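You operate a simulated robot arm through the tools that you are given. There is no shell and no other tool. Be economical: measure what you need, move in short steps, check, and stop when the job is done.

The job below is to be done with a simulated two-armed robot. You get a single attempt, and the scene is never put back.

## Task
Take the big jug and put it on the top of the low cabinet. Fetch the riser block and set it on top of the jar. Put the rag from the top of the measuring bench on the shelf under the measuring bench. Shut the lid of the gauge case. Any order will do. Set down upright: big jug.

Only the result counts: the job must be done as asked and must still hold three seconds after the hand-in. Knocking over, shifting, dropping, spilling or breaking anything else fails it. Lids that push on must go on centred and level and be pressed home; caps that screw on are set level and turned clockwise until they are tight.

## Robot
Two 7-joint arms with fingered hands on one trunk, on a base that drives. Base frame: it is fixed to the floor where the robot stands at the start and does not move with it; the origin is under the middle of the robot, x ahead of it, y to its left, z up; the surface under the hand at the start is at about z = 0.86. Units: m, degrees, N and s.
The left shoulder is at the start at [0.07, 0.132, 1.142], the right one opposite. With the tool pointing down near the work surface each hand reaches from about 0.36 to 0.64 m from the robot's upright axis, wherever it stands, measured 20 degrees to its own side. Places, roughly: big jug [0.5, -0.25, 1]; jar (8x7x10 cm) [-4, -7.9, 0.9]; lid of the gauge case [-0.2, -7.9, 0.9]; rag (11x5x3 cm) [-0.2, -8.1, 0.9]; riser block (6x5x4 cm) [0, -8.1, 0.9]; shelf under the measuring bench [-0.4, -8, 0.4]; top of the low cabinet [-1.5, 0.4, 1.1]. Payload 2.3 kg a hand.
Tool frame (each hand has its own): the origin (TCP) lies between the finger pads and is the grasp point; the fingertips stand 0.025 m ahead of it; z points along the fingers, y is the line along which they close. Largest opening 0.088 m; the body of the gripper starts 0.029 m behind the TCP. The gripper is a hand of 3 fingers: y runs from the thumb to the fingers, the wrist lies at [-0.013, -0.097, -0.162] in the tool frame, and closing takes about 1.5 s.
Orientation is told as [roll, pitch, yaw] about the base's x, y, z axes, in that order, counted from this pose: with the fingers straight down and the wrist toward the robot, the tool's x, y and z point along [0, 1, 0], [1, 0, 0] and [0, 0, -1] of the base frame.

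## Interface
- The arms move only by the tool send_rows. It takes "left_commands", "right_commands" or both (then of equal length, played together; a hand with none holds still); each is a list of rows, each a list of 6 numbers: the shift along the tool's x, y, z in m, then the turn, a rotation vector about the tool's x, y, z in rad. In form: [[x, y, z, wx, wy, wz], ...]. A call has 1 to 10 rows; each row shifts and turns the commanded pose from where the row before left it, along the tool's axes as they then stand. "left_fingers" and "right_fingers" are, for a hand that has rows, the closure, from 0 (fully open) to 1 (shut), set as the call begins (left out, the last holds). Rows are played at 5 a second. More than 0.05 m and 8.6 degrees between two rows, or a gripper value outside its range, and nothing of the call is played. A pose out of reach is approached as far as the arm can. The call stops where the force on the tool passes 40 N (or 10 N more than at its start, if that is more) or the arm is blocked; 0.2 s more then pass. The fingers move at their own pace (about 0.108 m/s each) and stop on an object; they squeeze with about 25 N. The grip force told is the motor's: it shows also when the fingers shut on nothing. Time passes only in rows, and 0.2 s behind the last, so rows that do not move let the fingers close. It gives the time, the measured TCP pose, the force on the tool (base axes), the opening and the grip force at its end, in the units of the frame above (readings bear some noise), with the torque about the TCP (base axes, N m) and any sound that the robot's microphone picked up.
- Cameras (640 x 400 px; columns grow to the right, rows downward): "scene" is now at [0.1281, -0.0158, 1.4449]; the picture's right is [-0.16, -0.99, 0.00], its down [-0.72, 0.12, -0.68] and it looks along [0.68, -0.11, -0.73] (base axes); focal length 249 px, centre (320, 200). "left" rides on the left gripper at [-0.058, -0.085, -0.099] in its tool frame; the picture's right is [-0.67, -0.35, 0.66], its down [0.69, -0.63, 0.37] and it looks along [0.29, 0.69, 0.66] (tool axes); focal length 261 px, centre (320, 200). "right" rides on the right gripper at [0.058, -0.085, -0.099] in its tool frame; the picture's right is [-0.67, 0.35, -0.66], its down [-0.69, -0.63, 0.36] and it looks along [-0.29, 0.69, 0.66] (tool axes); focal length 261 px, centre (320, 200). There is no depth. A picture from a camera that has moved, and an enlarged one, comes with that camera's place and axes in the base frame and with its lens.
- get_image(camera): a new picture of that camera. No time passes.
- raise_lower(by): slides the trunk up (or, below 0, down) by that many m; the arms and the scene camera ride with it, the base frame stays. It gives what a move gives, with no picture.
- drive_base(legs): drives the robot by 1 to 6 legs, each [ahead, left, turn to the left] in m, m and degrees, along the robot's own axes; the way and the turn of a leg run together, so that a leg with both is an arc; at most 1.5 m and 180 degrees a leg. The arms and the cameras ride along, it lands a little off, and it stops where it bumps. It gives what a move gives.
- move_fingers(index, middle, thumb_bend, thumb_turn, hand): sets how far each is bent, from 0 (flat) to 1 (curled in); at 0.3 the hand is open as for a grip, at 0.7 the pads meet at the TCP. One left out holds its place. A second passes; each finger stops where it meets its share of the squeeze, and holds until it gets a number again. A gripper value or a shape takes the hand back. It gives what a move gives, with no picture; readings hold the bend of each and the force on the fingers (four entries, about 0 where the hand has none), thumb and palm. thumb_turn goes from beside the hand (0) to across from the fingers (1), as for a grip.
- set_grasp(shape, hand): the hand has 3 fingers and takes this shape, open, in about a second: jaw (thumb against the fingers, like two jaws); tri (thumb and two fingers); tip (a fingertip pinch); poke (one finger out to press); point (the index stretched); flat (the hand flat); cup (the hand cupped); fist (a fist). The gripper value then closes the fingers along that shape, each until it touches; the sizes above hold for jaw. It gives what a move gives, with no picture.
- pan_tilt(pan, tilt): turns the head with the scene camera to pan (to the left, within 86 degrees either way) and tilt (down, from -29 to 69), counted from straight ahead of the robot. It gives what a move gives.
- zoom(camera, box): a new picture of the part [left, top, right, bottom] of that camera's present view, enlarged. No time passes.
- close_job(): hands the job in; it is judged then, once.

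Go step by step. Nothing tells you exact positions but the pictures and the camera data: compare them with the known pose of the tool, close in by small moves and look again before you grip or let go. The budget is 165 turns and 138 pictures, counting those below and the enlarged ones. Unless the task says otherwise, let go and move clear before handing in.

The tools are called after "Request:" as name(argument=value, ...) on one line, values as JSON. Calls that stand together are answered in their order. send_rows: Moves the arms, as the interface text tells. Its arguments: {"type":"object","properties":{"left_commands":{"type":"array","items":{"type":"array","items":{"type":"number"}}},"left_fingers":{"type":"number"},"right_commands":{"type":"array","items":{"type":"array","items":{"type":"number"}}},"right_fingers":{"type":"number"}},"required":[]} The other tools are called the same way: raise_lower (by) slides the trunk up or down; set_grasp (shape, hand) gives the hand a shape; move_fingers (index, middle, thumb_bend, thumb_turn, hand) moves the fingers one by one; drive_base (legs) drives the base; pan_tilt (pan, tilt) turns the head that bears the scene camera; get_image (camera) takes a picture; zoom (camera, box) takes an enlarged picture of a part of a camera's view; close_job () hands the job in.

At the start:

```text
clock: 0.0
left_ee_pos: [0.4414, 0.1056, 1.1336]
left_tcp_rot: [0.1, 0.0, -0.1]
left_force: [0.1, -1.0, 0.2]
left_wrist_torque: [-0.01, 0.02, 0.01]
left_finger_gap: 0.0877
left_grip_force: 0.0
left_shape: jaw
left_bend: [0.3, 0.3, 0.3, 0.98]
left_finger forces: [0.0, 0.0, 0.0, 0.0, 0.0, 0.0]
right_ee_pos: [0.3446, -0.292, 1.1901]
right_tcp_rot: [0.0, 0.1, 0.0]
right_force: [0.3, 0.1, 0.2]
right_wrist_torque: [-0.06, -0.02, 0.01]
right_finger_gap: 0.0878
right_grip_force: 0.2
right_shape: jaw
right_bend: [0.3, 0.3, 0.3, 0.98]
right_finger forces: [0.0, 0.1, 0.1, 0.0, 0.1, 0.1]
trunk travel left (down, up): [-0.7, 0.14]
robot x, y, heading: [0.0013, 0.0045, -0.3]
head pan, tilt: [-9.3, 46.8]
```

scene: 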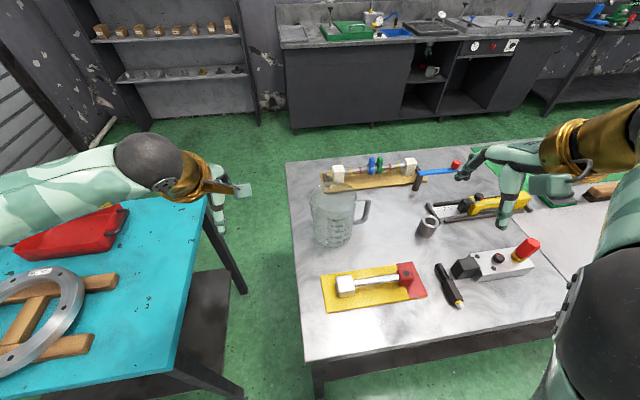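
right: 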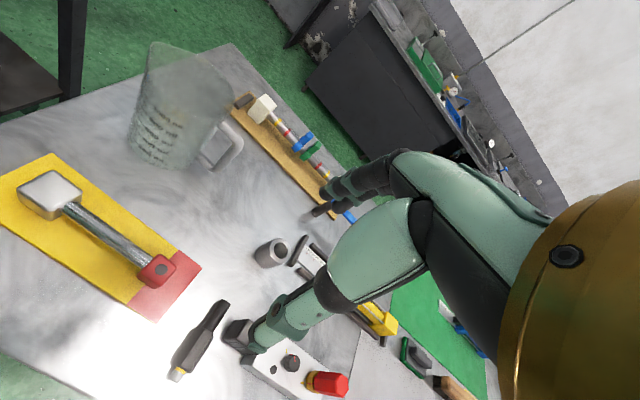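
left: 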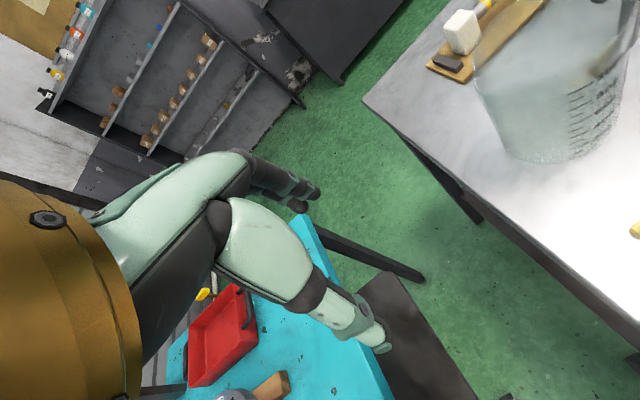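

I see the glass jug on the metal table ahead of me, its handle to the right. I'll zoom in on it and look around for the low cabinet behind/left.

Request:
zoom(camera="scene", box=[280, 150, 440, 250])

Request:
zoom(camera="right", box=[80, 20, 280, 190])

Request:
pan_tilt(pan=86, tilt=30)

Request:
get_image(camera="scene")

```text
4.00 times, centred on (360, 200) of scene
camera zoom: at [0.1281, -0.0158, 1.4449], right [-0.16, -0.99, 0.0], down [-0.72, 0.12, -0.68], along [0.68, -0.11, -0.73], focal length 995 px, centre (160, 200)
```

zoom: 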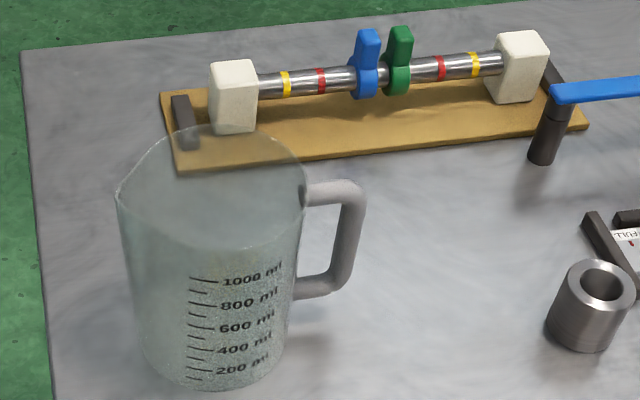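

```text
2.35 times, centred on (180, 105) of right
camera zoom: at [0.2589, -0.2334, 1.29], right [0.35, -0.67, 0.66], down [-0.63, -0.69, -0.36], along [0.69, -0.29, -0.66], focal length 613 px, centre (649, 424)
```

zoom: 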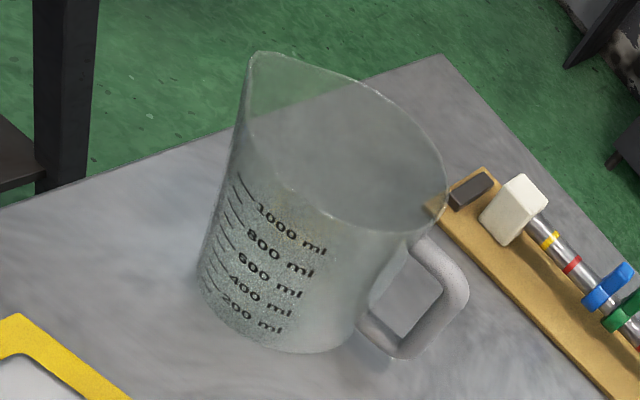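

```text
clock: 1.7
left_ee_pos: [0.4409, 0.1049, 1.1333]
left_tcp_rot: [0.0, 0.0, -0.1]
left_force: [0.1, 0.7, 0.4]
left_wrist_torque: [0.0, -0.02, 0.03]
left_finger_gap: 0.0874
left_grip_force: 0.1
left_shape: jaw
left_bend: [0.3, 0.3, 0.3, 0.98]
left_finger forces: [0.1, 0.0, 0.1, 0.0, 0.1, 0.1]
right_ee_pos: [0.345, -0.2916, 1.1908]
right_tcp_rot: [0.0, 0.0, 0.0]
right_force: [0.0, 0.2, -0.6]
right_wrist_torque: [-0.01, -0.02, -0.02]
right_finger_gap: 0.0877
right_grip_force: 0.0
right_shape: jaw
right_bend: [0.3, 0.3, 0.3, 0.98]
right_finger forces: [0.1, 0.1, 0.0, 0.1, 0.0, 0.1]
trunk travel left (down, up): [-0.7, 0.14]
robot x, y, heading: [-0.0021, 0.0041, -0.0]
head pan, tilt: [85.9, 30.0]
```

```text
132 pictures are left
camera scene: at [0.0558, 0.0873, 1.4701], right [1.0, -0.07, 0.0], down [-0.04, -0.5, -0.87], along [0.06, 0.86, -0.5], focal length 249 px, centre (320, 200)
```

scene: 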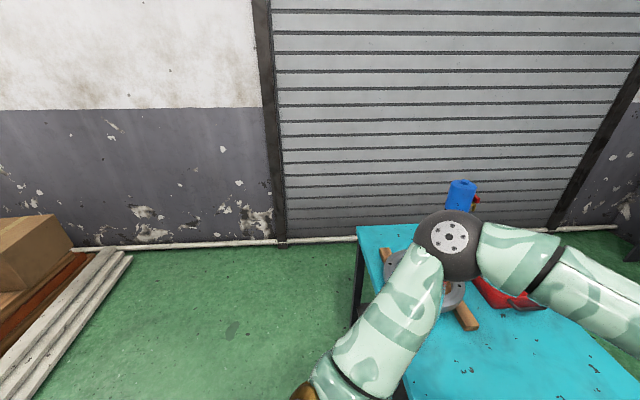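

The jug base is at about (0.525, −0.122), with the handle's upright bar at about (0.528, −0.205, 0.967), pointing to −y. I'll turn the right hand to point left (roll +90) up high, then look.

Request:
pan_tilt(pan=-20, tilt=47)

Request:
send_rows(right_commands=[[0, 0, 0, 0, 0.1428, 0], [0, 0, 0, 0, 0.1428, 0], [0, 0, 0, 0, 0.1428, 0], [0, 0, 0, 0, 0.1428, 0], [0, 0, 0, 0, 0.1428, 0], [0, 0, 0, 0, 0.1428, 0], [0, 0, 0, 0, 0.1428, 0], [0, 0, 0, 0, 0.1428, 0], [0, 0, 0, 0, 0.1428, 0], [0, 0, 0, 0, 0.1428, 0]], right_fingers=0)

Request:
send_rows(right_commands=[[0, 0, -0.01, 0, 0.1428, 0], [0, 0.04, -0.02, 0, 0, 0], [0, 0.04, -0.02, 0, 0, 0], [0, 0.04, 0, 0, 0, 0], [0, 0.04, 0, 0, 0, 0], [0, 0.023, 0, 0, 0, 0], [0, 0, 0, 0, 0, 0]])

Request:
get_image(camera="scene")

Request:
get_image(camera="right")

```text
clock: 3.5
left_ee_pos: [0.4413, 0.1061, 1.1327]
left_tcp_rot: [0.1, 0.0, 0.0]
left_force: [-0.1, 0.3, 0.9]
left_wrist_torque: [-0.05, -0.01, -0.01]
left_finger_gap: 0.0877
left_grip_force: 0.0
left_shape: jaw
left_bend: [0.3, 0.3, 0.3, 0.98]
left_finger forces: [0.0, 0.0, 0.0, 0.0, 0.0, 0.1]
right_ee_pos: [0.345, -0.2922, 1.1908]
right_tcp_rot: [0.0, 0.0, 0.1]
right_force: [-0.2, -0.1, -0.1]
right_wrist_torque: [-0.01, 0.03, -0.02]
right_finger_gap: 0.0873
right_grip_force: 0.0
right_shape: jaw
right_bend: [0.3, 0.3, 0.3, 0.98]
right_finger forces: [0.1, 0.0, 0.0, 0.1, 0.0, 0.1]
trunk travel left (down, up): [-0.7, 0.14]
robot x, y, heading: [-0.0019, 0.0017, 0.1]
head pan, tilt: [-20.0, 47.0]
```

```text
clock: 5.7
left_ee_pos: [0.441, 0.1037, 1.1337]
left_tcp_rot: [-0.1, 0.0, -0.1]
left_force: [-0.2, 0.6, 0.9]
left_wrist_torque: [0.01, -0.01, -0.01]
left_finger_gap: 0.0877
left_grip_force: 0.1
left_shape: jaw
left_bend: [0.3, 0.3, 0.3, 0.98]
left_finger forces: [0.0, 0.0, 0.0, 0.0, 0.1, 0.0]
right_ee_pos: [0.3448, -0.2927, 1.1894]
right_tcp_rot: [82.0, 0.2, 0.1]
right_force: [-0.8, 0.1, -0.3]
right_wrist_torque: [0.02, -0.03, 0.01]
right_finger_gap: 0.0875
right_grip_force: 0.1
right_shape: jaw
right_bend: [0.3, 0.3, 0.3, 0.98]
right_finger forces: [0.0, 0.0, 0.0, 0.0, 0.0, 0.0]
trunk travel left (down, up): [-0.7, 0.14]
robot x, y, heading: [-0.0028, 0.0027, 0.1]
head pan, tilt: [-20.0, 47.0]
```

```text
clock: 7.3
left_ee_pos: [0.4426, 0.1066, 1.1325]
left_tcp_rot: [0.1, 0.1, 0.0]
left_force: [-0.9, 0.0, 0.6]
left_wrist_torque: [-0.01, -0.04, 0.01]
left_finger_gap: 0.0876
left_grip_force: 0.1
left_shape: jaw
left_bend: [0.3, 0.3, 0.3, 0.98]
left_finger forces: [0.1, 0.0, 0.1, 0.0, 0.0, 0.0]
right_ee_pos: [0.476, -0.3413, 1.1907]
right_tcp_rot: [90.0, 0.1, 0.1]
right_force: [0.7, -0.7, -0.1]
right_wrist_torque: [-0.02, 0.0, 0.03]
right_finger_gap: 0.0878
right_grip_force: 0.0
right_shape: jaw
right_bend: [0.3, 0.3, 0.3, 0.98]
right_finger forces: [0.1, 0.0, 0.0, 0.0, 0.0, 0.0]
right hand out of reach, approached as far as the arm can: row 5, 6
trunk travel left (down, up): [-0.7, 0.14]
robot x, y, heading: [0.0006, 0.0011, -0.1]
head pan, tilt: [-20.0, 47.0]
```

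```text
131 pictures are left
camera scene: at [0.125, -0.03, 1.4445], right [-0.34, -0.94, 0.0], down [-0.69, 0.25, -0.68], along [0.64, -0.23, -0.73], focal length 249 px, centre (320, 200)
```

scene: 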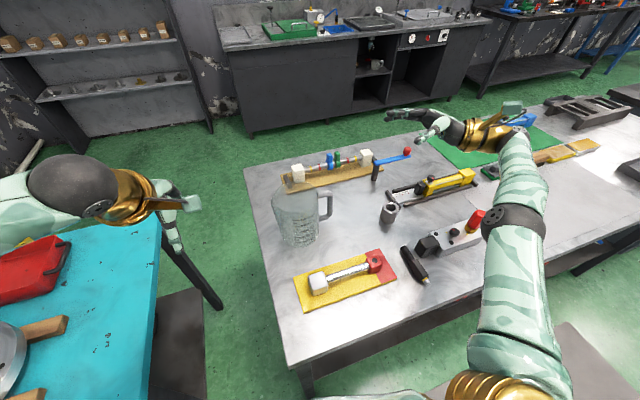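

```text
130 pictures are left
camera right: at [0.3888, -0.4391, 1.2482], right [0.35, -0.66, -0.67], down [-0.63, 0.37, -0.68], along [0.69, 0.66, -0.29], focal length 261 px, centre (320, 200)
```

right: 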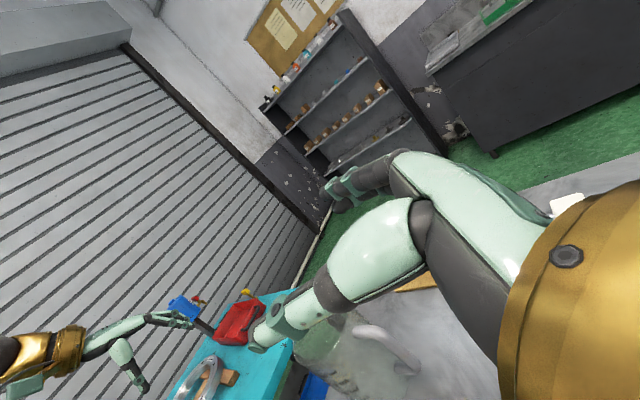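

The standoff is slightly out of reach, so I'll come in over the handle from above: move left first and then check the pose.

Request:
send_rows(right_commands=[[0, 0, 0.045, 0, 0, 0], [0, 0, 0.045, 0, 0, 0], [0, 0, 0.037, 0, 0, 0], [0, 0, 0, 0, 0, 0]])

Request:
get_image(camera="scene")

```text
clock: 8.3
left_ee_pos: [0.4408, 0.1056, 1.1324]
left_tcp_rot: [0.0, 0.0, 0.0]
left_force: [0.5, -0.1, 0.5]
left_wrist_torque: [-0.05, -0.01, -0.04]
left_finger_gap: 0.0877
left_grip_force: 0.0
left_shape: jaw
left_bend: [0.3, 0.3, 0.3, 0.98]
left_finger forces: [0.1, 0.1, 0.0, 0.1, 0.0, 0.1]
right_ee_pos: [0.4734, -0.2148, 1.1899]
right_tcp_rot: [89.9, -0.1, 0.0]
right_force: [-0.2, 0.2, -0.6]
right_wrist_torque: [0.03, -0.02, 0.0]
right_finger_gap: 0.088
right_grip_force: 0.1
right_shape: jaw
right_bend: [0.3, 0.3, 0.3, 0.98]
right_finger forces: [0.0, 0.0, 0.1, 0.0, 0.0, 0.1]
trunk travel left (down, up): [-0.7, 0.14]
robot x, y, heading: [-0.0016, -0.0001, 0.1]
head pan, tilt: [-20.0, 47.0]
```

```text
129 pictures are left
camera scene: at [0.1238, -0.0306, 1.4447], right [-0.34, -0.94, 0.0], down [-0.69, 0.25, -0.68], along [0.64, -0.23, -0.73], focal length 249 px, centre (320, 200)
```

scene: 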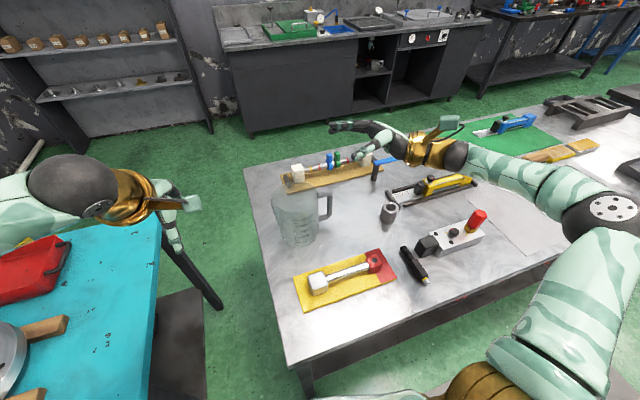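

Commands clip to the reached pose. Now forward 0.054, then down to just above the handle.

Request:
send_rows(right_commands=[[0, 0.03, 0, 0, 0, 0], [0, 0.024, 0, 0, 0, 0], [-0.045, 0, 0, 0, 0, 0], [-0.045, 0, 0, 0, 0, 0], [0, 0, 0, 0, 0, 0]])

Request:
get_image(camera="scene")

Request:
get_image(camera="right")

```text
clock: 9.5
left_ee_pos: [0.4419, 0.1053, 1.1338]
left_tcp_rot: [-0.1, 0.0, -0.1]
left_force: [0.4, 0.0, 0.7]
left_wrist_torque: [-0.01, 0.0, 0.03]
left_finger_gap: 0.0875
left_grip_force: 0.2
left_shape: jaw
left_bend: [0.3, 0.3, 0.3, 0.98]
left_finger forces: [0.0, 0.0, 0.0, 0.0, 0.0, 0.1]
right_ee_pos: [0.5262, -0.2133, 1.0998]
right_tcp_rot: [89.9, 0.0, 0.2]
right_force: [0.7, -0.5, -0.1]
right_wrist_torque: [0.01, -0.02, 0.03]
right_finger_gap: 0.0879
right_grip_force: 0.0
right_shape: jaw
right_bend: [0.3, 0.3, 0.3, 0.98]
right_finger forces: [0.0, 0.1, 0.0, 0.1, 0.1, 0.0]
trunk travel left (down, up): [-0.7, 0.14]
robot x, y, heading: [-0.0012, -0.0034, 0.1]
head pan, tilt: [-20.0, 47.0]
```

```text
128 pictures are left
camera scene: at [0.1241, -0.0297, 1.4446], right [-0.34, -0.94, 0.0], down [-0.69, 0.25, -0.68], along [0.64, -0.23, -0.73], focal length 249 px, centre (320, 200)
```

scene: 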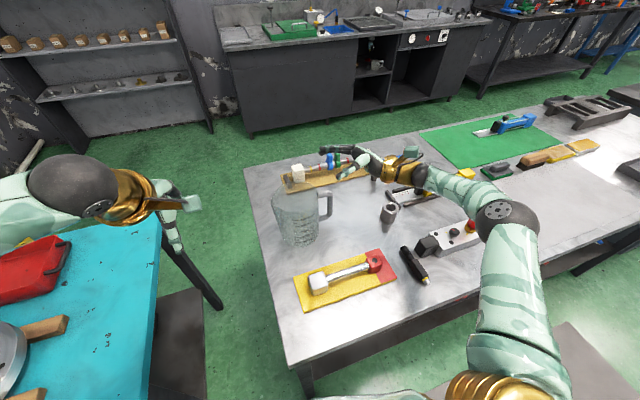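

```text
127 pictures are left
camera right: at [0.4406, -0.3128, 1.1576], right [0.35, -0.66, -0.67], down [-0.63, 0.37, -0.69], along [0.69, 0.66, -0.29], focal length 261 px, centre (320, 200)
```

right: 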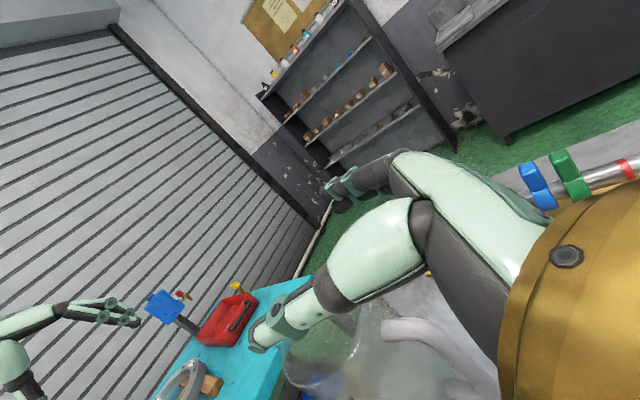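

Hand is above the handle plane. Lowering halfway, then checking the elbow against the red-knobbed device.

Request:
send_rows(right_commands=[[-0.03, 0, 0, 0, 0, 0], [-0.03, 0, 0, 0, 0, 0], [0, 0, 0, 0, 0, 0]])

Request:
zoom(camera="scene", box=[240, 120, 560, 320])

Request:
get_image(camera="right")

Request:
get_image(camera="left")

```text
clock: 10.3
left_ee_pos: [0.4413, 0.1053, 1.1326]
left_tcp_rot: [0.0, 0.1, 0.0]
left_force: [0.5, 0.3, -0.6]
left_wrist_torque: [-0.02, 0.0, -0.01]
left_finger_gap: 0.0877
left_grip_force: 0.1
left_shape: jaw
left_bend: [0.3, 0.3, 0.3, 0.98]
left_finger forces: [0.1, 0.0, 0.0, 0.1, 0.0, 0.0]
right_ee_pos: [0.526, -0.2124, 1.0398]
right_tcp_rot: [89.9, 0.0, 0.0]
right_force: [0.7, -0.4, -0.1]
right_wrist_torque: [-0.01, 0.03, 0.0]
right_finger_gap: 0.0876
right_grip_force: 0.0
right_shape: jaw
right_bend: [0.3, 0.3, 0.3, 0.98]
right_finger forces: [0.1, 0.0, 0.0, 0.0, 0.0, 0.0]
trunk travel left (down, up): [-0.7, 0.14]
robot x, y, heading: [0.001, 0.0033, -0.1]
head pan, tilt: [-20.0, 47.0]
```

```text
2.00 times, centred on (400, 220) of scene
camera zoom: at [0.1239, -0.0301, 1.4447], right [-0.34, -0.94, 0.0], down [-0.69, 0.25, -0.68], along [0.64, -0.23, -0.73], focal length 497 px, centre (160, 160)
```

zoom: 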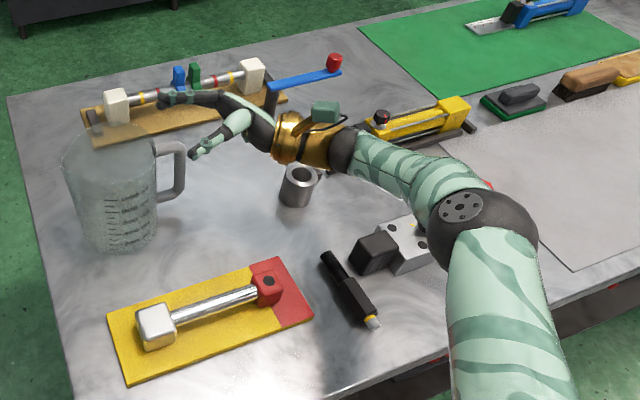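

```text
125 pictures are left
camera right: at [0.4404, -0.3113, 1.0975], right [0.35, -0.66, -0.67], down [-0.63, 0.37, -0.69], along [0.69, 0.66, -0.29], focal length 261 px, centre (320, 200)
```

right: 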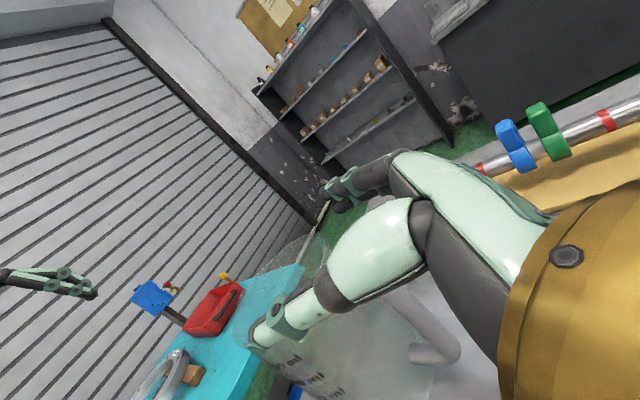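

```text
124 pictures are left
camera left: at [0.3563, 0.048, 1.2325], right [-0.35, -0.67, -0.66], down [-0.63, 0.69, -0.37], along [0.69, 0.29, -0.66], focal length 261 px, centre (320, 200)
```

left: 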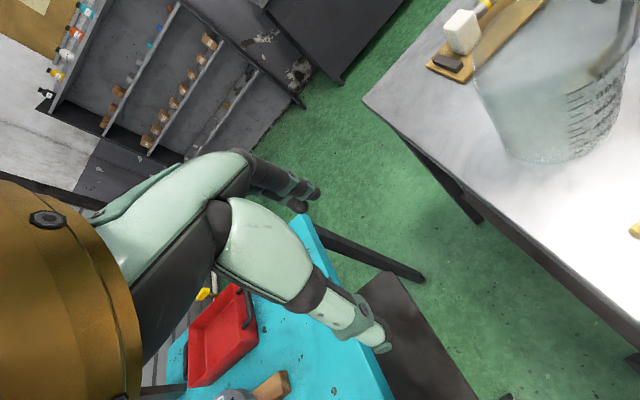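

Clearances look good. Lowering to the handle's middle height.

Request:
send_rows(right_commands=[[-0.025, 0, 0, 0, 0, 0], [-0.02, 0, 0, 0, 0, 0], [-0.02, 0, 0, 0, 0, 0], [0, 0, 0, 0, 0, 0]])

Request:
zoom(camera="scene", box=[240, 120, 560, 320])

Request:
zoom(camera="right", box=[220, 150, 540, 400])

```text
clock: 11.3
left_ee_pos: [0.4426, 0.1056, 1.1328]
left_tcp_rot: [-0.1, 0.0, 0.0]
left_force: [0.8, -0.2, -0.3]
left_wrist_torque: [-0.01, -0.01, -0.01]
left_finger_gap: 0.0875
left_grip_force: 0.1
left_shape: jaw
left_bend: [0.3, 0.3, 0.3, 0.98]
left_finger forces: [0.0, 0.0, 0.0, 0.0, 0.1, 0.0]
right_ee_pos: [0.5247, -0.2101, 0.9783]
right_tcp_rot: [90.0, 0.0, -0.1]
right_force: [-0.2, -0.3, -0.2]
right_wrist_torque: [-0.05, 0.04, 0.01]
right_finger_gap: 0.0879
right_grip_force: 0.1
right_shape: jaw
right_bend: [0.3, 0.3, 0.3, 0.98]
right_finger forces: [0.0, 0.0, 0.0, 0.2, 0.0, 0.1]
right hand out of reach, approached as far as the arm can: row 3
trunk travel left (down, up): [-0.7, 0.14]
robot x, y, heading: [0.0006, 0.0013, -0.1]
head pan, tilt: [-20.0, 47.0]
```

```text
2.00 times, centred on (400, 220) of scene
camera zoom: at [0.1242, -0.0304, 1.4446], right [-0.34, -0.94, 0.0], down [-0.69, 0.25, -0.68], along [0.64, -0.23, -0.73], focal length 497 px, centre (160, 160)
```

zoom: 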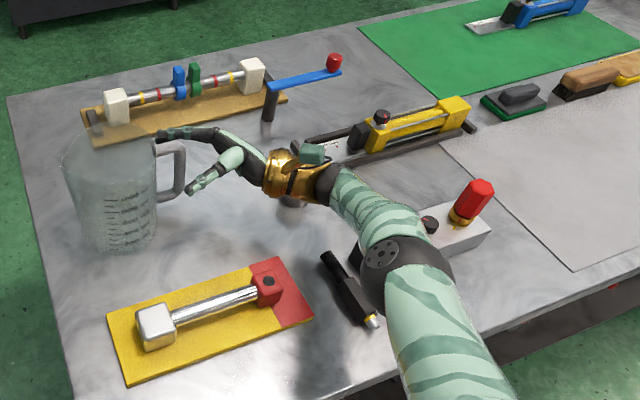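

```text
1.60 times, centred on (380, 275) of right
camera zoom: at [0.439, -0.3094, 1.0362], right [0.35, -0.66, -0.67], down [-0.63, 0.37, -0.69], along [0.69, 0.66, -0.29], focal length 417 px, centre (224, 80)
```

zoom: 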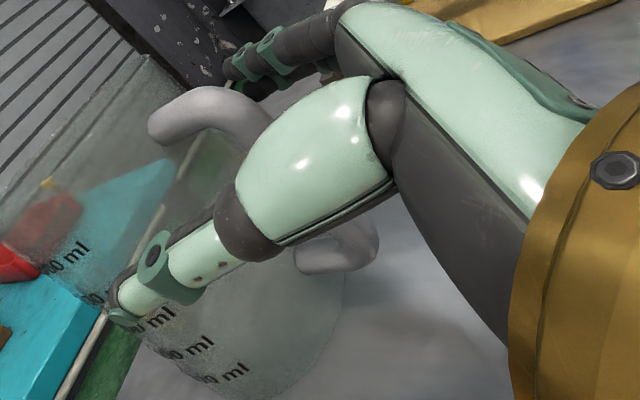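

The thumb and fingers straddle the handle bar at mid height. Closing.

Request:
send_rows(right_commands=[[0, 0, 0, 0, 0, 0], [0, 0, 0, 0, 0, 0], [0, 0, 0, 0, 0, 0], [0, 0, 0, 0, 0, 0], [0, 0, 0, 0, 0, 0], [0, 0, 0, 0, 0, 0], [0, 0, 0, 0, 0, 0], [0, 0, 0, 0, 0, 0]], right_fingers=1)

Request:
zoom(camera="scene", box=[240, 120, 560, 320])

Request:
zoom(camera="right", box=[220, 150, 540, 400])

```text
clock: 13.1
left_ee_pos: [0.4419, 0.106, 1.1321]
left_tcp_rot: [0.0, -0.1, 0.0]
left_force: [0.0, 0.1, 0.0]
left_wrist_torque: [-0.02, 0.0, -0.03]
left_finger_gap: 0.0877
left_grip_force: 0.1
left_shape: jaw
left_bend: [0.3, 0.3, 0.3, 0.98]
left_finger forces: [0.0, 0.2, 0.0, 0.1, 0.0, 0.1]
right_ee_pos: [0.5261, -0.2114, 0.979]
right_tcp_rot: [90.0, 0.1, 0.0]
right_force: [-0.7, 0.1, -1.3]
right_wrist_torque: [0.0, -0.01, 0.02]
right_finger_gap: 0.0023
right_grip_force: 24.8
right_shape: jaw
right_bend: [0.72, 0.7, 0.77, 1.0]
right_finger forces: [0.9, 2.6, 0.0, 0.0, 1.0, 0.0]
trunk travel left (down, up): [-0.7, 0.14]
robot x, y, heading: [-0.0016, 0.002, -0.4]
head pan, tilt: [-20.0, 47.0]
```

```text
2.00 times, centred on (400, 220) of scene
camera zoom: at [0.1245, -0.0303, 1.4446], right [-0.34, -0.94, 0.0], down [-0.69, 0.25, -0.68], along [0.64, -0.23, -0.73], focal length 497 px, centre (160, 160)
```

zoom: 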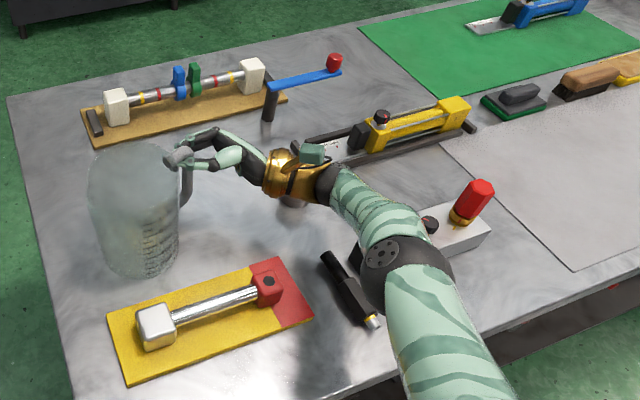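

```text
1.60 times, centred on (380, 275) of right
camera zoom: at [0.4393, -0.3093, 1.0363], right [0.35, -0.66, -0.67], down [-0.63, 0.37, -0.69], along [0.69, 0.66, -0.29], focal length 417 px, centre (224, 80)
```

zoom: 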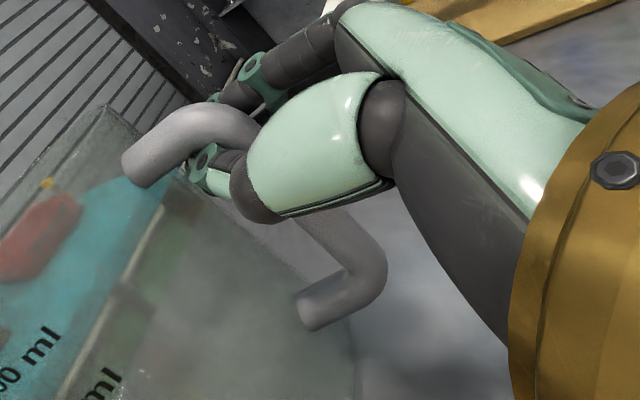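

The fingers closed further than the bar's thickness and the jug shifted a little; I need a closer look at how the handle sits.

Request:
zoom(camera="scene", box=[280, 170, 400, 260])

Request:
zoom(camera="right", box=[270, 180, 430, 320])

```text
4.44 times, centred on (340, 215) of scene
camera zoom: at [0.1245, -0.0303, 1.4446], right [-0.34, -0.94, 0.0], down [-0.69, 0.25, -0.68], along [0.64, -0.23, -0.73], focal length 1105 px, centre (231, 133)
```

zoom: 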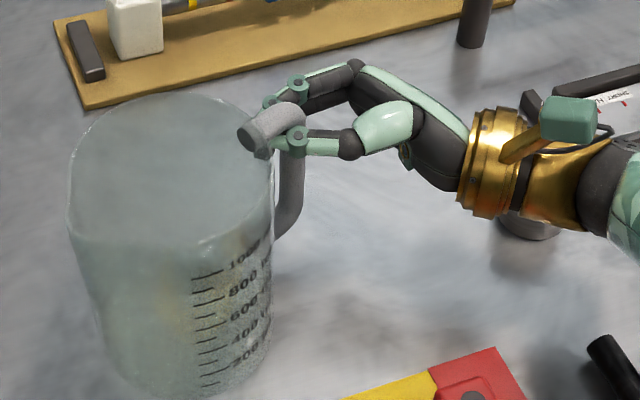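

```text
2.86 times, centred on (350, 250) of right
camera zoom: at [0.4393, -0.3093, 1.0363], right [0.35, -0.66, -0.67], down [-0.63, 0.37, -0.69], along [0.69, 0.66, -0.29], focal length 745 px, centre (234, 57)
```

zoom: 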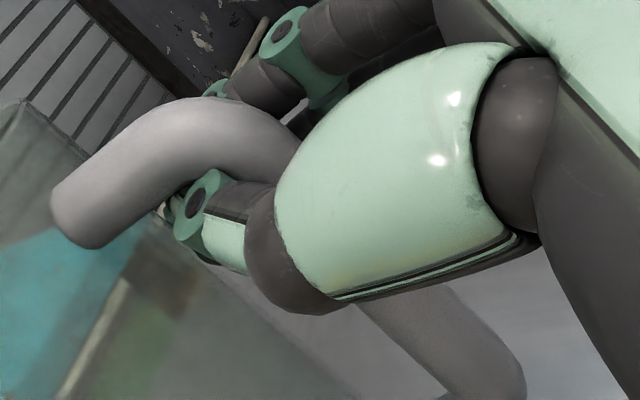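

The pads met past the bar (it sits about 1–3 cm nearer the palm) and the jug swivelled ~30°. I'll open partially and look at the bar before re-gripping a bit further back.

Request:
send_rows(right_commands=[[0, 0, 0, 0, 0, 0], [0, 0, 0, 0, 0, 0], [0, 0, 0, 0, 0, 0], [0, 0, 0, 0, 0, 0]], right_fingers=0.6)

Request:
zoom(camera="scene", box=[280, 170, 400, 260])

Request:
zoom(camera="right", box=[270, 180, 430, 320])

```text
clock: 14.1
left_ee_pos: [0.4416, 0.1055, 1.1321]
left_tcp_rot: [0.0, 0.0, 0.0]
left_force: [-0.5, 0.2, 0.4]
left_wrist_torque: [0.01, 0.0, 0.02]
left_finger_gap: 0.0876
left_grip_force: 0.1
left_shape: jaw
left_bend: [0.3, 0.3, 0.3, 0.98]
left_finger forces: [0.0, 0.0, 0.0, 0.0, 0.0, 0.1]
right_ee_pos: [0.5259, -0.2105, 0.9781]
right_tcp_rot: [90.0, 0.1, 0.0]
right_force: [0.6, 0.1, -0.2]
right_wrist_torque: [-0.01, 0.01, 0.01]
right_finger_gap: 0.0347
right_grip_force: 0.3
right_shape: jaw
right_bend: [0.74, 0.49, 0.73, 1.0]
right_finger forces: [0.0, 0.1, 0.1, 0.1, 0.5, 0.0]
trunk travel left (down, up): [-0.7, 0.14]
robot x, y, heading: [0.0007, -0.0023, 0.0]
head pan, tilt: [-20.0, 47.0]
```

```text
4.44 times, centred on (340, 215) of scene
camera zoom: at [0.1245, -0.0304, 1.4446], right [-0.34, -0.94, 0.0], down [-0.69, 0.25, -0.68], along [0.64, -0.23, -0.73], focal length 1105 px, centre (231, 133)
```

zoom: 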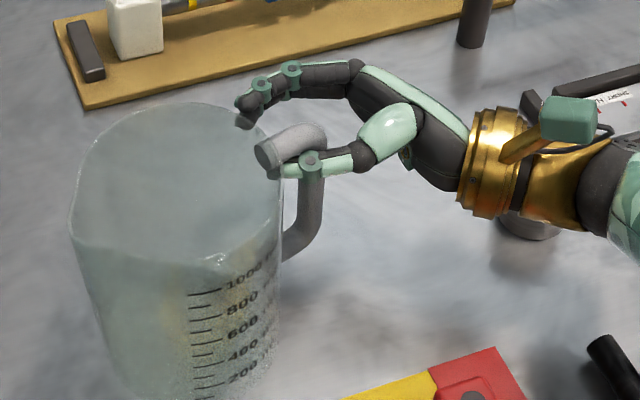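

```text
2.86 times, centred on (350, 250) of right
camera zoom: at [0.4393, -0.3094, 1.0363], right [0.35, -0.66, -0.67], down [-0.63, 0.37, -0.69], along [0.69, 0.66, -0.29], focal length 745 px, centre (234, 57)
```

zoom: 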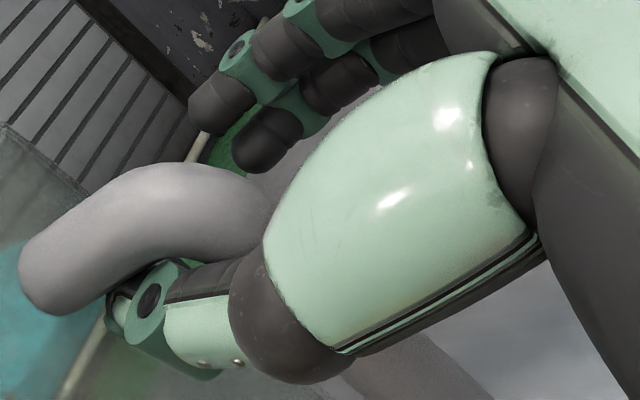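

The thumb seems to drag the handle. I'll free the fingers individually: open index and middle first, keeping the thumb, then look.

Request:
move_fingers(hand="right", index=0.3, middle=0.3)

Request:
zoom(camera="scene", box=[280, 170, 400, 260])

Request:
zoom(camera="right", box=[220, 150, 480, 350])

```text
clock: 15.1
left_ee_pos: [0.4423, 0.1052, 1.1328]
left_tcp_rot: [0.0, 0.1, 0.0]
left_force: [-0.2, 0.2, 0.1]
left_wrist_torque: [0.01, 0.0, 0.02]
left_finger_gap: 0.0878
left_grip_force: 0.0
left_shape: jaw
left_bend: [0.3, 0.3, 0.3, 0.98]
left_finger forces: [0.0, 0.0, 0.1, 0.1, 0.0, 0.0]
right_ee_pos: [0.5259, -0.2101, 0.9782]
right_tcp_rot: [89.9, 0.1, 0.0]
right_force: [0.2, -0.3, -1.0]
right_wrist_torque: [0.0, -0.01, 0.01]
right_finger_gap: 0.0586
right_grip_force: 0.2
right_shape: fingers
right_bend: [0.3, 0.3, 0.73, 1.0]
right_finger forces: [0.1, 0.0, 0.1, 0.0, 0.5, 0.0]
trunk travel left (down, up): [-0.7, 0.14]
robot x, y, heading: [0.0019, -0.0041, 0.0]
head pan, tilt: [-20.0, 47.0]
```

```text
4.44 times, centred on (340, 215) of scene
camera zoom: at [0.1245, -0.0304, 1.4446], right [-0.34, -0.94, 0.0], down [-0.69, 0.25, -0.68], along [0.64, -0.23, -0.73], focal length 1105 px, centre (231, 133)
```

zoom: 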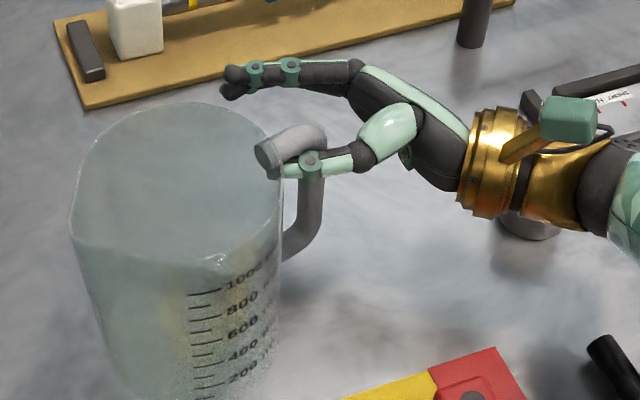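

```text
2.00 times, centred on (350, 250) of right
camera zoom: at [0.4393, -0.3094, 1.0363], right [0.35, -0.66, -0.67], down [-0.63, 0.37, -0.69], along [0.69, 0.66, -0.29], focal length 521 px, centre (260, 100)
```

zoom: 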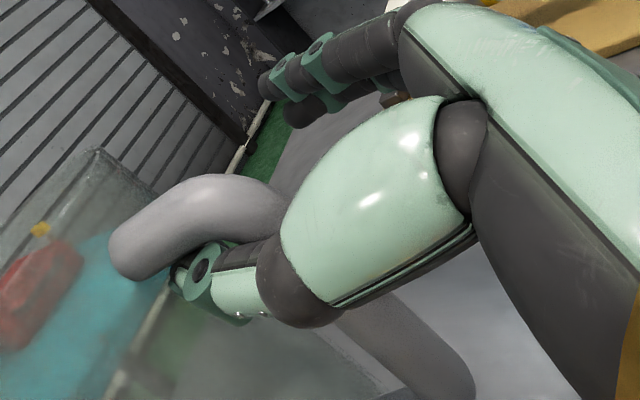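

Fingers are free; now opening the thumb slightly to see whether it drags the jug.

Request:
move_fingers(hand="right", thumb_bend=0.62)

Request:
zoom(camera="scene", box=[280, 170, 400, 260])

```text
clock: 16.1
left_ee_pos: [0.4419, 0.106, 1.1324]
left_tcp_rot: [0.0, 0.0, 0.0]
left_force: [0.9, -0.3, 0.0]
left_wrist_torque: [-0.04, 0.02, -0.02]
left_finger_gap: 0.0877
left_grip_force: 0.1
left_shape: jaw
left_bend: [0.3, 0.3, 0.3, 0.98]
left_finger forces: [0.0, 0.1, 0.0, 0.0, 0.0, 0.1]
right_ee_pos: [0.5252, -0.2105, 0.979]
right_tcp_rot: [90.1, 0.1, -0.1]
right_force: [-1.0, -0.7, -0.8]
right_wrist_torque: [-0.02, 0.03, -0.01]
right_finger_gap: 0.0498
right_grip_force: 0.1
right_shape: fingers
right_bend: [0.3, 0.3, 0.62, 1.0]
right_finger forces: [0.0, 0.0, 0.1, 0.0, 0.6, 0.0]
trunk travel left (down, up): [-0.7, 0.14]
robot x, y, heading: [-0.0018, -0.002, -0.3]
head pan, tilt: [-20.0, 47.0]
```

```text
4.44 times, centred on (340, 215) of scene
camera zoom: at [0.1245, -0.0303, 1.4446], right [-0.34, -0.94, 0.0], down [-0.69, 0.25, -0.68], along [0.64, -0.23, -0.73], focal length 1105 px, centre (231, 133)
```

zoom: 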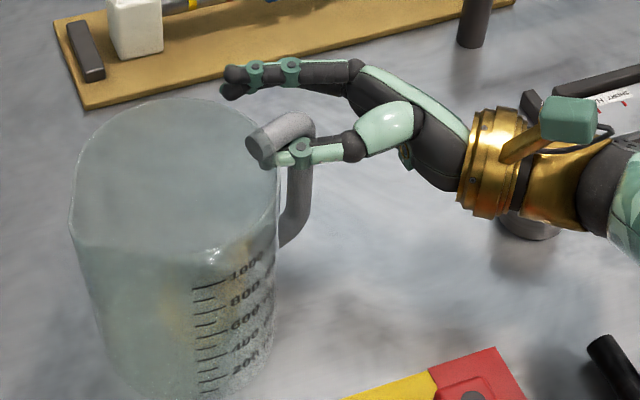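

Trying thumb further open.

Request:
move_fingers(hand="right", thumb_bend=0.42)

Request:
zoom(camera="scene", box=[260, 150, 420, 270])

Request:
zoom(camera="right", box=[220, 150, 480, 350])

```text
clock: 17.1
left_ee_pos: [0.4416, 0.1053, 1.1325]
left_tcp_rot: [0.0, 0.0, 0.1]
left_force: [0.4, 0.1, 0.1]
left_wrist_torque: [0.02, -0.04, 0.01]
left_finger_gap: 0.0876
left_grip_force: 0.1
left_shape: jaw
left_bend: [0.3, 0.3, 0.3, 0.98]
left_finger forces: [0.1, 0.0, 0.0, 0.0, 0.0, 0.1]
right_ee_pos: [0.5248, -0.2106, 0.9789]
right_tcp_rot: [90.0, 0.1, 0.0]
right_force: [-0.4, -0.1, -0.5]
right_wrist_torque: [-0.01, 0.02, 0.02]
right_finger_gap: 0.0713
right_grip_force: 0.0
right_shape: fingers
right_bend: [0.3, 0.3, 0.42, 1.0]
right_finger forces: [0.0, 0.0, 0.1, 0.1, 0.0, 0.0]
trunk travel left (down, up): [-0.7, 0.14]
robot x, y, heading: [0.0002, 0.0002, 0.1]
head pan, tilt: [-20.0, 47.0]
```

```text
3.33 times, centred on (340, 210) of scene
camera zoom: at [0.1243, -0.0302, 1.4446], right [-0.34, -0.94, 0.0], down [-0.69, 0.25, -0.68], along [0.64, -0.23, -0.73], focal length 829 px, centre (253, 167)
```

zoom: 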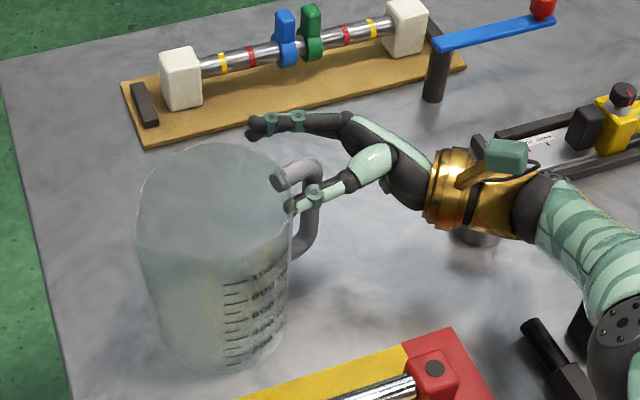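

```text
2.00 times, centred on (350, 250) of right
camera zoom: at [0.4392, -0.3093, 1.0364], right [0.35, -0.66, -0.67], down [-0.63, 0.37, -0.69], along [0.69, 0.66, -0.29], focal length 521 px, centre (260, 100)
```

zoom: 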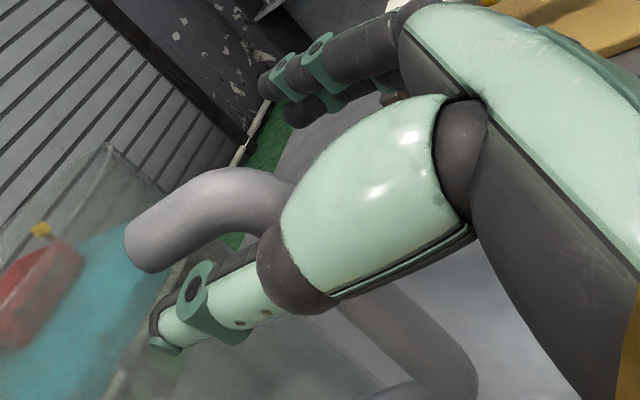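

The thumb is out of the loop and the jug stayed put. The bar is now near (0.507, −0.218); I'll open to jaw, retract ~1.7 cm and shift ~1.8 cm back so the bar is at the pads.

Request:
send_rows(right_commands=[[0, 0, -0.008, 0, 0, 0], [0, 0, -0.009, 0, 0, 0], [0, -0.01, 0, 0, 0, 0], [0, -0.008, 0, 0, 0, 0], [-0.008, 0, 0, 0, 0, 0], [0, 0, 0, 0, 0, 0]], right_fingers=0)

Request:
zoom(camera="scene", box=[260, 150, 420, 270])

Request:
zoom(camera="right", box=[220, 150, 480, 350])

```text
clock: 18.5
left_ee_pos: [0.441, 0.1056, 1.1327]
left_tcp_rot: [0.0, 0.0, 0.0]
left_force: [0.3, -0.6, -0.5]
left_wrist_torque: [0.03, -0.01, -0.02]
left_finger_gap: 0.0875
left_grip_force: 0.0
left_shape: jaw
left_bend: [0.3, 0.3, 0.3, 0.98]
left_finger forces: [0.0, 0.1, 0.1, 0.0, 0.0, 0.0]
right_ee_pos: [0.4991, -0.2227, 0.9707]
right_tcp_rot: [90.0, -0.1, 0.0]
right_force: [-0.1, 0.8, -0.4]
right_wrist_torque: [-0.02, -0.01, 0.01]
right_finger_gap: 0.0877
right_grip_force: 0.1
right_shape: jaw
right_bend: [0.3, 0.3, 0.3, 0.98]
right_finger forces: [0.1, 0.0, 0.0, 0.0, 0.0, 0.1]
right hand out of reach, approached as far as the arm can: row 2
trunk travel left (down, up): [-0.7, 0.14]
robot x, y, heading: [0.0011, 0.0007, 0.0]
head pan, tilt: [-20.0, 47.0]
```

```text
3.33 times, centred on (340, 210) of scene
camera zoom: at [0.1242, -0.0303, 1.4446], right [-0.34, -0.94, 0.0], down [-0.69, 0.25, -0.68], along [0.64, -0.23, -0.73], focal length 829 px, centre (253, 167)
```

zoom: 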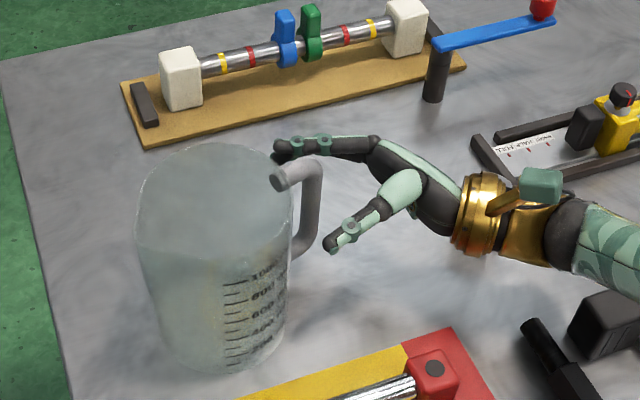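

```text
2.00 times, centred on (350, 250) of right
camera zoom: at [0.4135, -0.3216, 1.0292], right [0.35, -0.66, -0.67], down [-0.63, 0.37, -0.69], along [0.69, 0.66, -0.29], focal length 521 px, centre (260, 100)
```

zoom: 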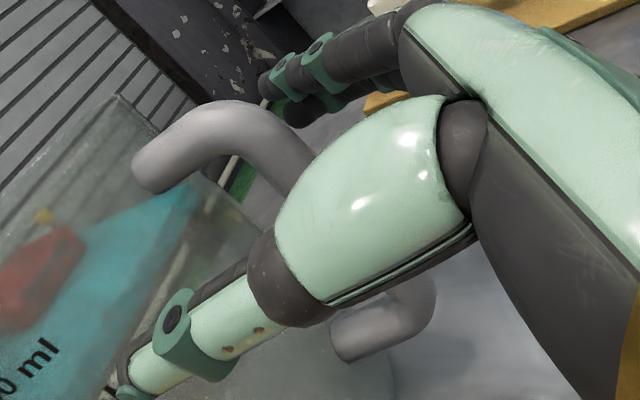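

Bar now triangulates to (0.507, −0.218), about 5 mm ahead of the TCP. Small trims, then close.

Request:
send_rows(right_commands=[[-0.006, 0.007, -0.004, 0, 0, 0], [0, 0, 0, 0, 0, 0]])

Request:
send_rows(right_commands=[[0, 0, 0, 0, 0, 0], [0, 0, 0, 0, 0, 0], [0, 0, 0, 0, 0, 0], [0, 0, 0, 0, 0, 0], [0, 0, 0, 0, 0, 0], [0, 0, 0, 0, 0, 0], [0, 0, 0, 0, 0, 0], [0, 0, 0, 0, 0, 0]], right_fingers=1)

Request:
zoom(camera="scene", box=[260, 150, 420, 270])

Request:
zoom(camera="right", box=[220, 150, 480, 350])

```text
clock: 19.1
left_ee_pos: [0.4411, 0.1057, 1.1324]
left_tcp_rot: [0.0, -0.1, 0.0]
left_force: [-0.2, -0.3, -0.7]
left_wrist_torque: [0.0, -0.01, -0.04]
left_finger_gap: 0.0877
left_grip_force: 0.0
left_shape: jaw
left_bend: [0.3, 0.3, 0.3, 0.98]
left_finger forces: [0.1, 0.0, 0.0, 0.0, 0.1, 0.0]
right_ee_pos: [0.5067, -0.2273, 0.9655]
right_tcp_rot: [90.0, 0.1, 0.0]
right_force: [-0.2, -0.6, 0.0]
right_wrist_torque: [-0.02, -0.02, 0.02]
right_finger_gap: 0.0876
right_grip_force: 0.1
right_shape: jaw
right_bend: [0.3, 0.3, 0.3, 0.98]
right_finger forces: [0.0, 0.0, 0.0, 0.1, 0.1, 0.0]
trunk travel left (down, up): [-0.7, 0.14]
robot x, y, heading: [0.0002, 0.0023, -0.1]
head pan, tilt: [-20.0, 47.0]
```

```text
clock: 20.9
left_ee_pos: [0.4415, 0.1054, 1.133]
left_tcp_rot: [0.0, 0.0, 0.0]
left_force: [-0.1, -0.6, 0.4]
left_wrist_torque: [0.02, 0.0, 0.03]
left_finger_gap: 0.0877
left_grip_force: 0.1
left_shape: jaw
left_bend: [0.3, 0.3, 0.3, 0.98]
left_finger forces: [0.0, 0.0, 0.1, 0.1, 0.0, 0.1]
right_ee_pos: [0.5074, -0.2266, 0.9655]
right_tcp_rot: [90.0, 0.1, 0.0]
right_force: [-0.5, -0.2, 0.2]
right_wrist_torque: [0.03, 0.02, -0.04]
right_finger_gap: 0.0048
right_grip_force: 24.8
right_shape: jaw
right_bend: [0.72, 0.71, 0.76, 1.0]
right_finger forces: [7.5, 4.1, 0.0, 0.0, 18.7, 0.0]
trunk travel left (down, up): [-0.7, 0.14]
robot x, y, heading: [0.0033, -0.0, 0.1]
head pan, tilt: [-20.0, 47.0]
```

```text
3.33 times, centred on (340, 210) of scene
camera zoom: at [0.1244, -0.0302, 1.4446], right [-0.34, -0.94, 0.0], down [-0.69, 0.25, -0.68], along [0.64, -0.23, -0.73], focal length 829 px, centre (253, 167)
```

zoom: 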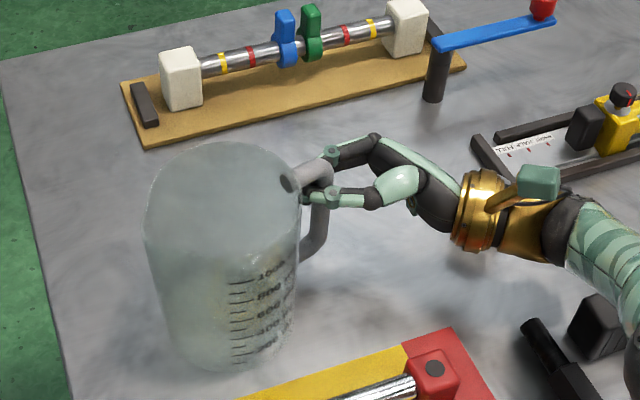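

```text
2.00 times, centred on (350, 250) of right
camera zoom: at [0.4205, -0.326, 1.0237], right [0.35, -0.66, -0.67], down [-0.63, 0.37, -0.69], along [0.69, 0.66, -0.29], focal length 521 px, centre (260, 100)
```

zoom: 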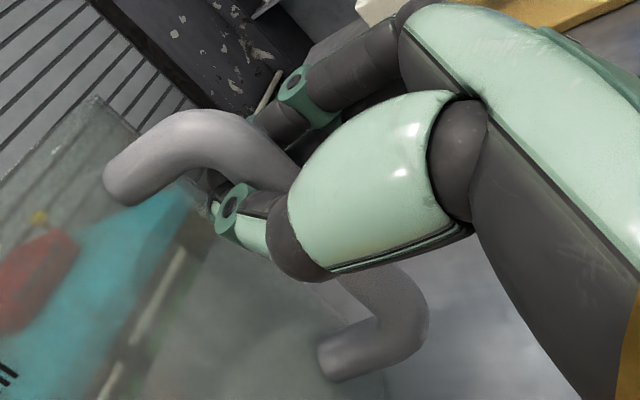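

There's real force on the bar now (thumb 18.7 N). A small test lift of 1.5 cm to see weight and tilt.

Request:
send_rows(right_commands=[[0.008, 0, 0, 0, 0, 0], [0.008, 0, 0, 0, 0, 0], [0.008, 0, 0, 0, 0, 0], [0, 0, 0, 0, 0, 0]])

Request:
zoom(camera="scene", box=[260, 150, 420, 270])

```text
clock: 21.9
left_ee_pos: [0.4422, 0.1058, 1.1329]
left_tcp_rot: [0.0, 0.0, -0.1]
left_force: [-0.3, 0.1, -0.2]
left_wrist_torque: [-0.02, 0.0, 0.02]
left_finger_gap: 0.0877
left_grip_force: 0.1
left_shape: jaw
left_bend: [0.3, 0.3, 0.3, 0.98]
left_finger forces: [0.0, 0.1, 0.1, 0.0, 0.1, 0.1]
right_ee_pos: [0.5062, -0.226, 0.9891]
right_tcp_rot: [89.9, 0.1, 0.1]
right_force: [-0.7, 1.0, -1.5]
right_wrist_torque: [0.0, 0.05, -0.03]
right_finger_gap: 0.0051
right_grip_force: 25.1
right_shape: jaw
right_bend: [0.72, 0.71, 0.77, 1.0]
right_finger forces: [6.9, 0.9, 0.1, 0.0, 18.1, 0.0]
trunk travel left (down, up): [-0.7, 0.14]
robot x, y, heading: [-0.0003, -0.0047, -0.0]
head pan, tilt: [-20.0, 47.0]
```

```text
3.33 times, centred on (340, 210) of scene
camera zoom: at [0.1246, -0.0303, 1.4446], right [-0.34, -0.94, 0.0], down [-0.69, 0.25, -0.68], along [0.64, -0.23, -0.73], focal length 829 px, centre (253, 167)
```

zoom: 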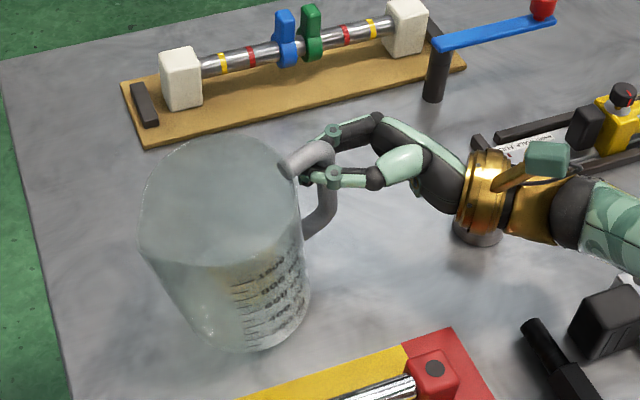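

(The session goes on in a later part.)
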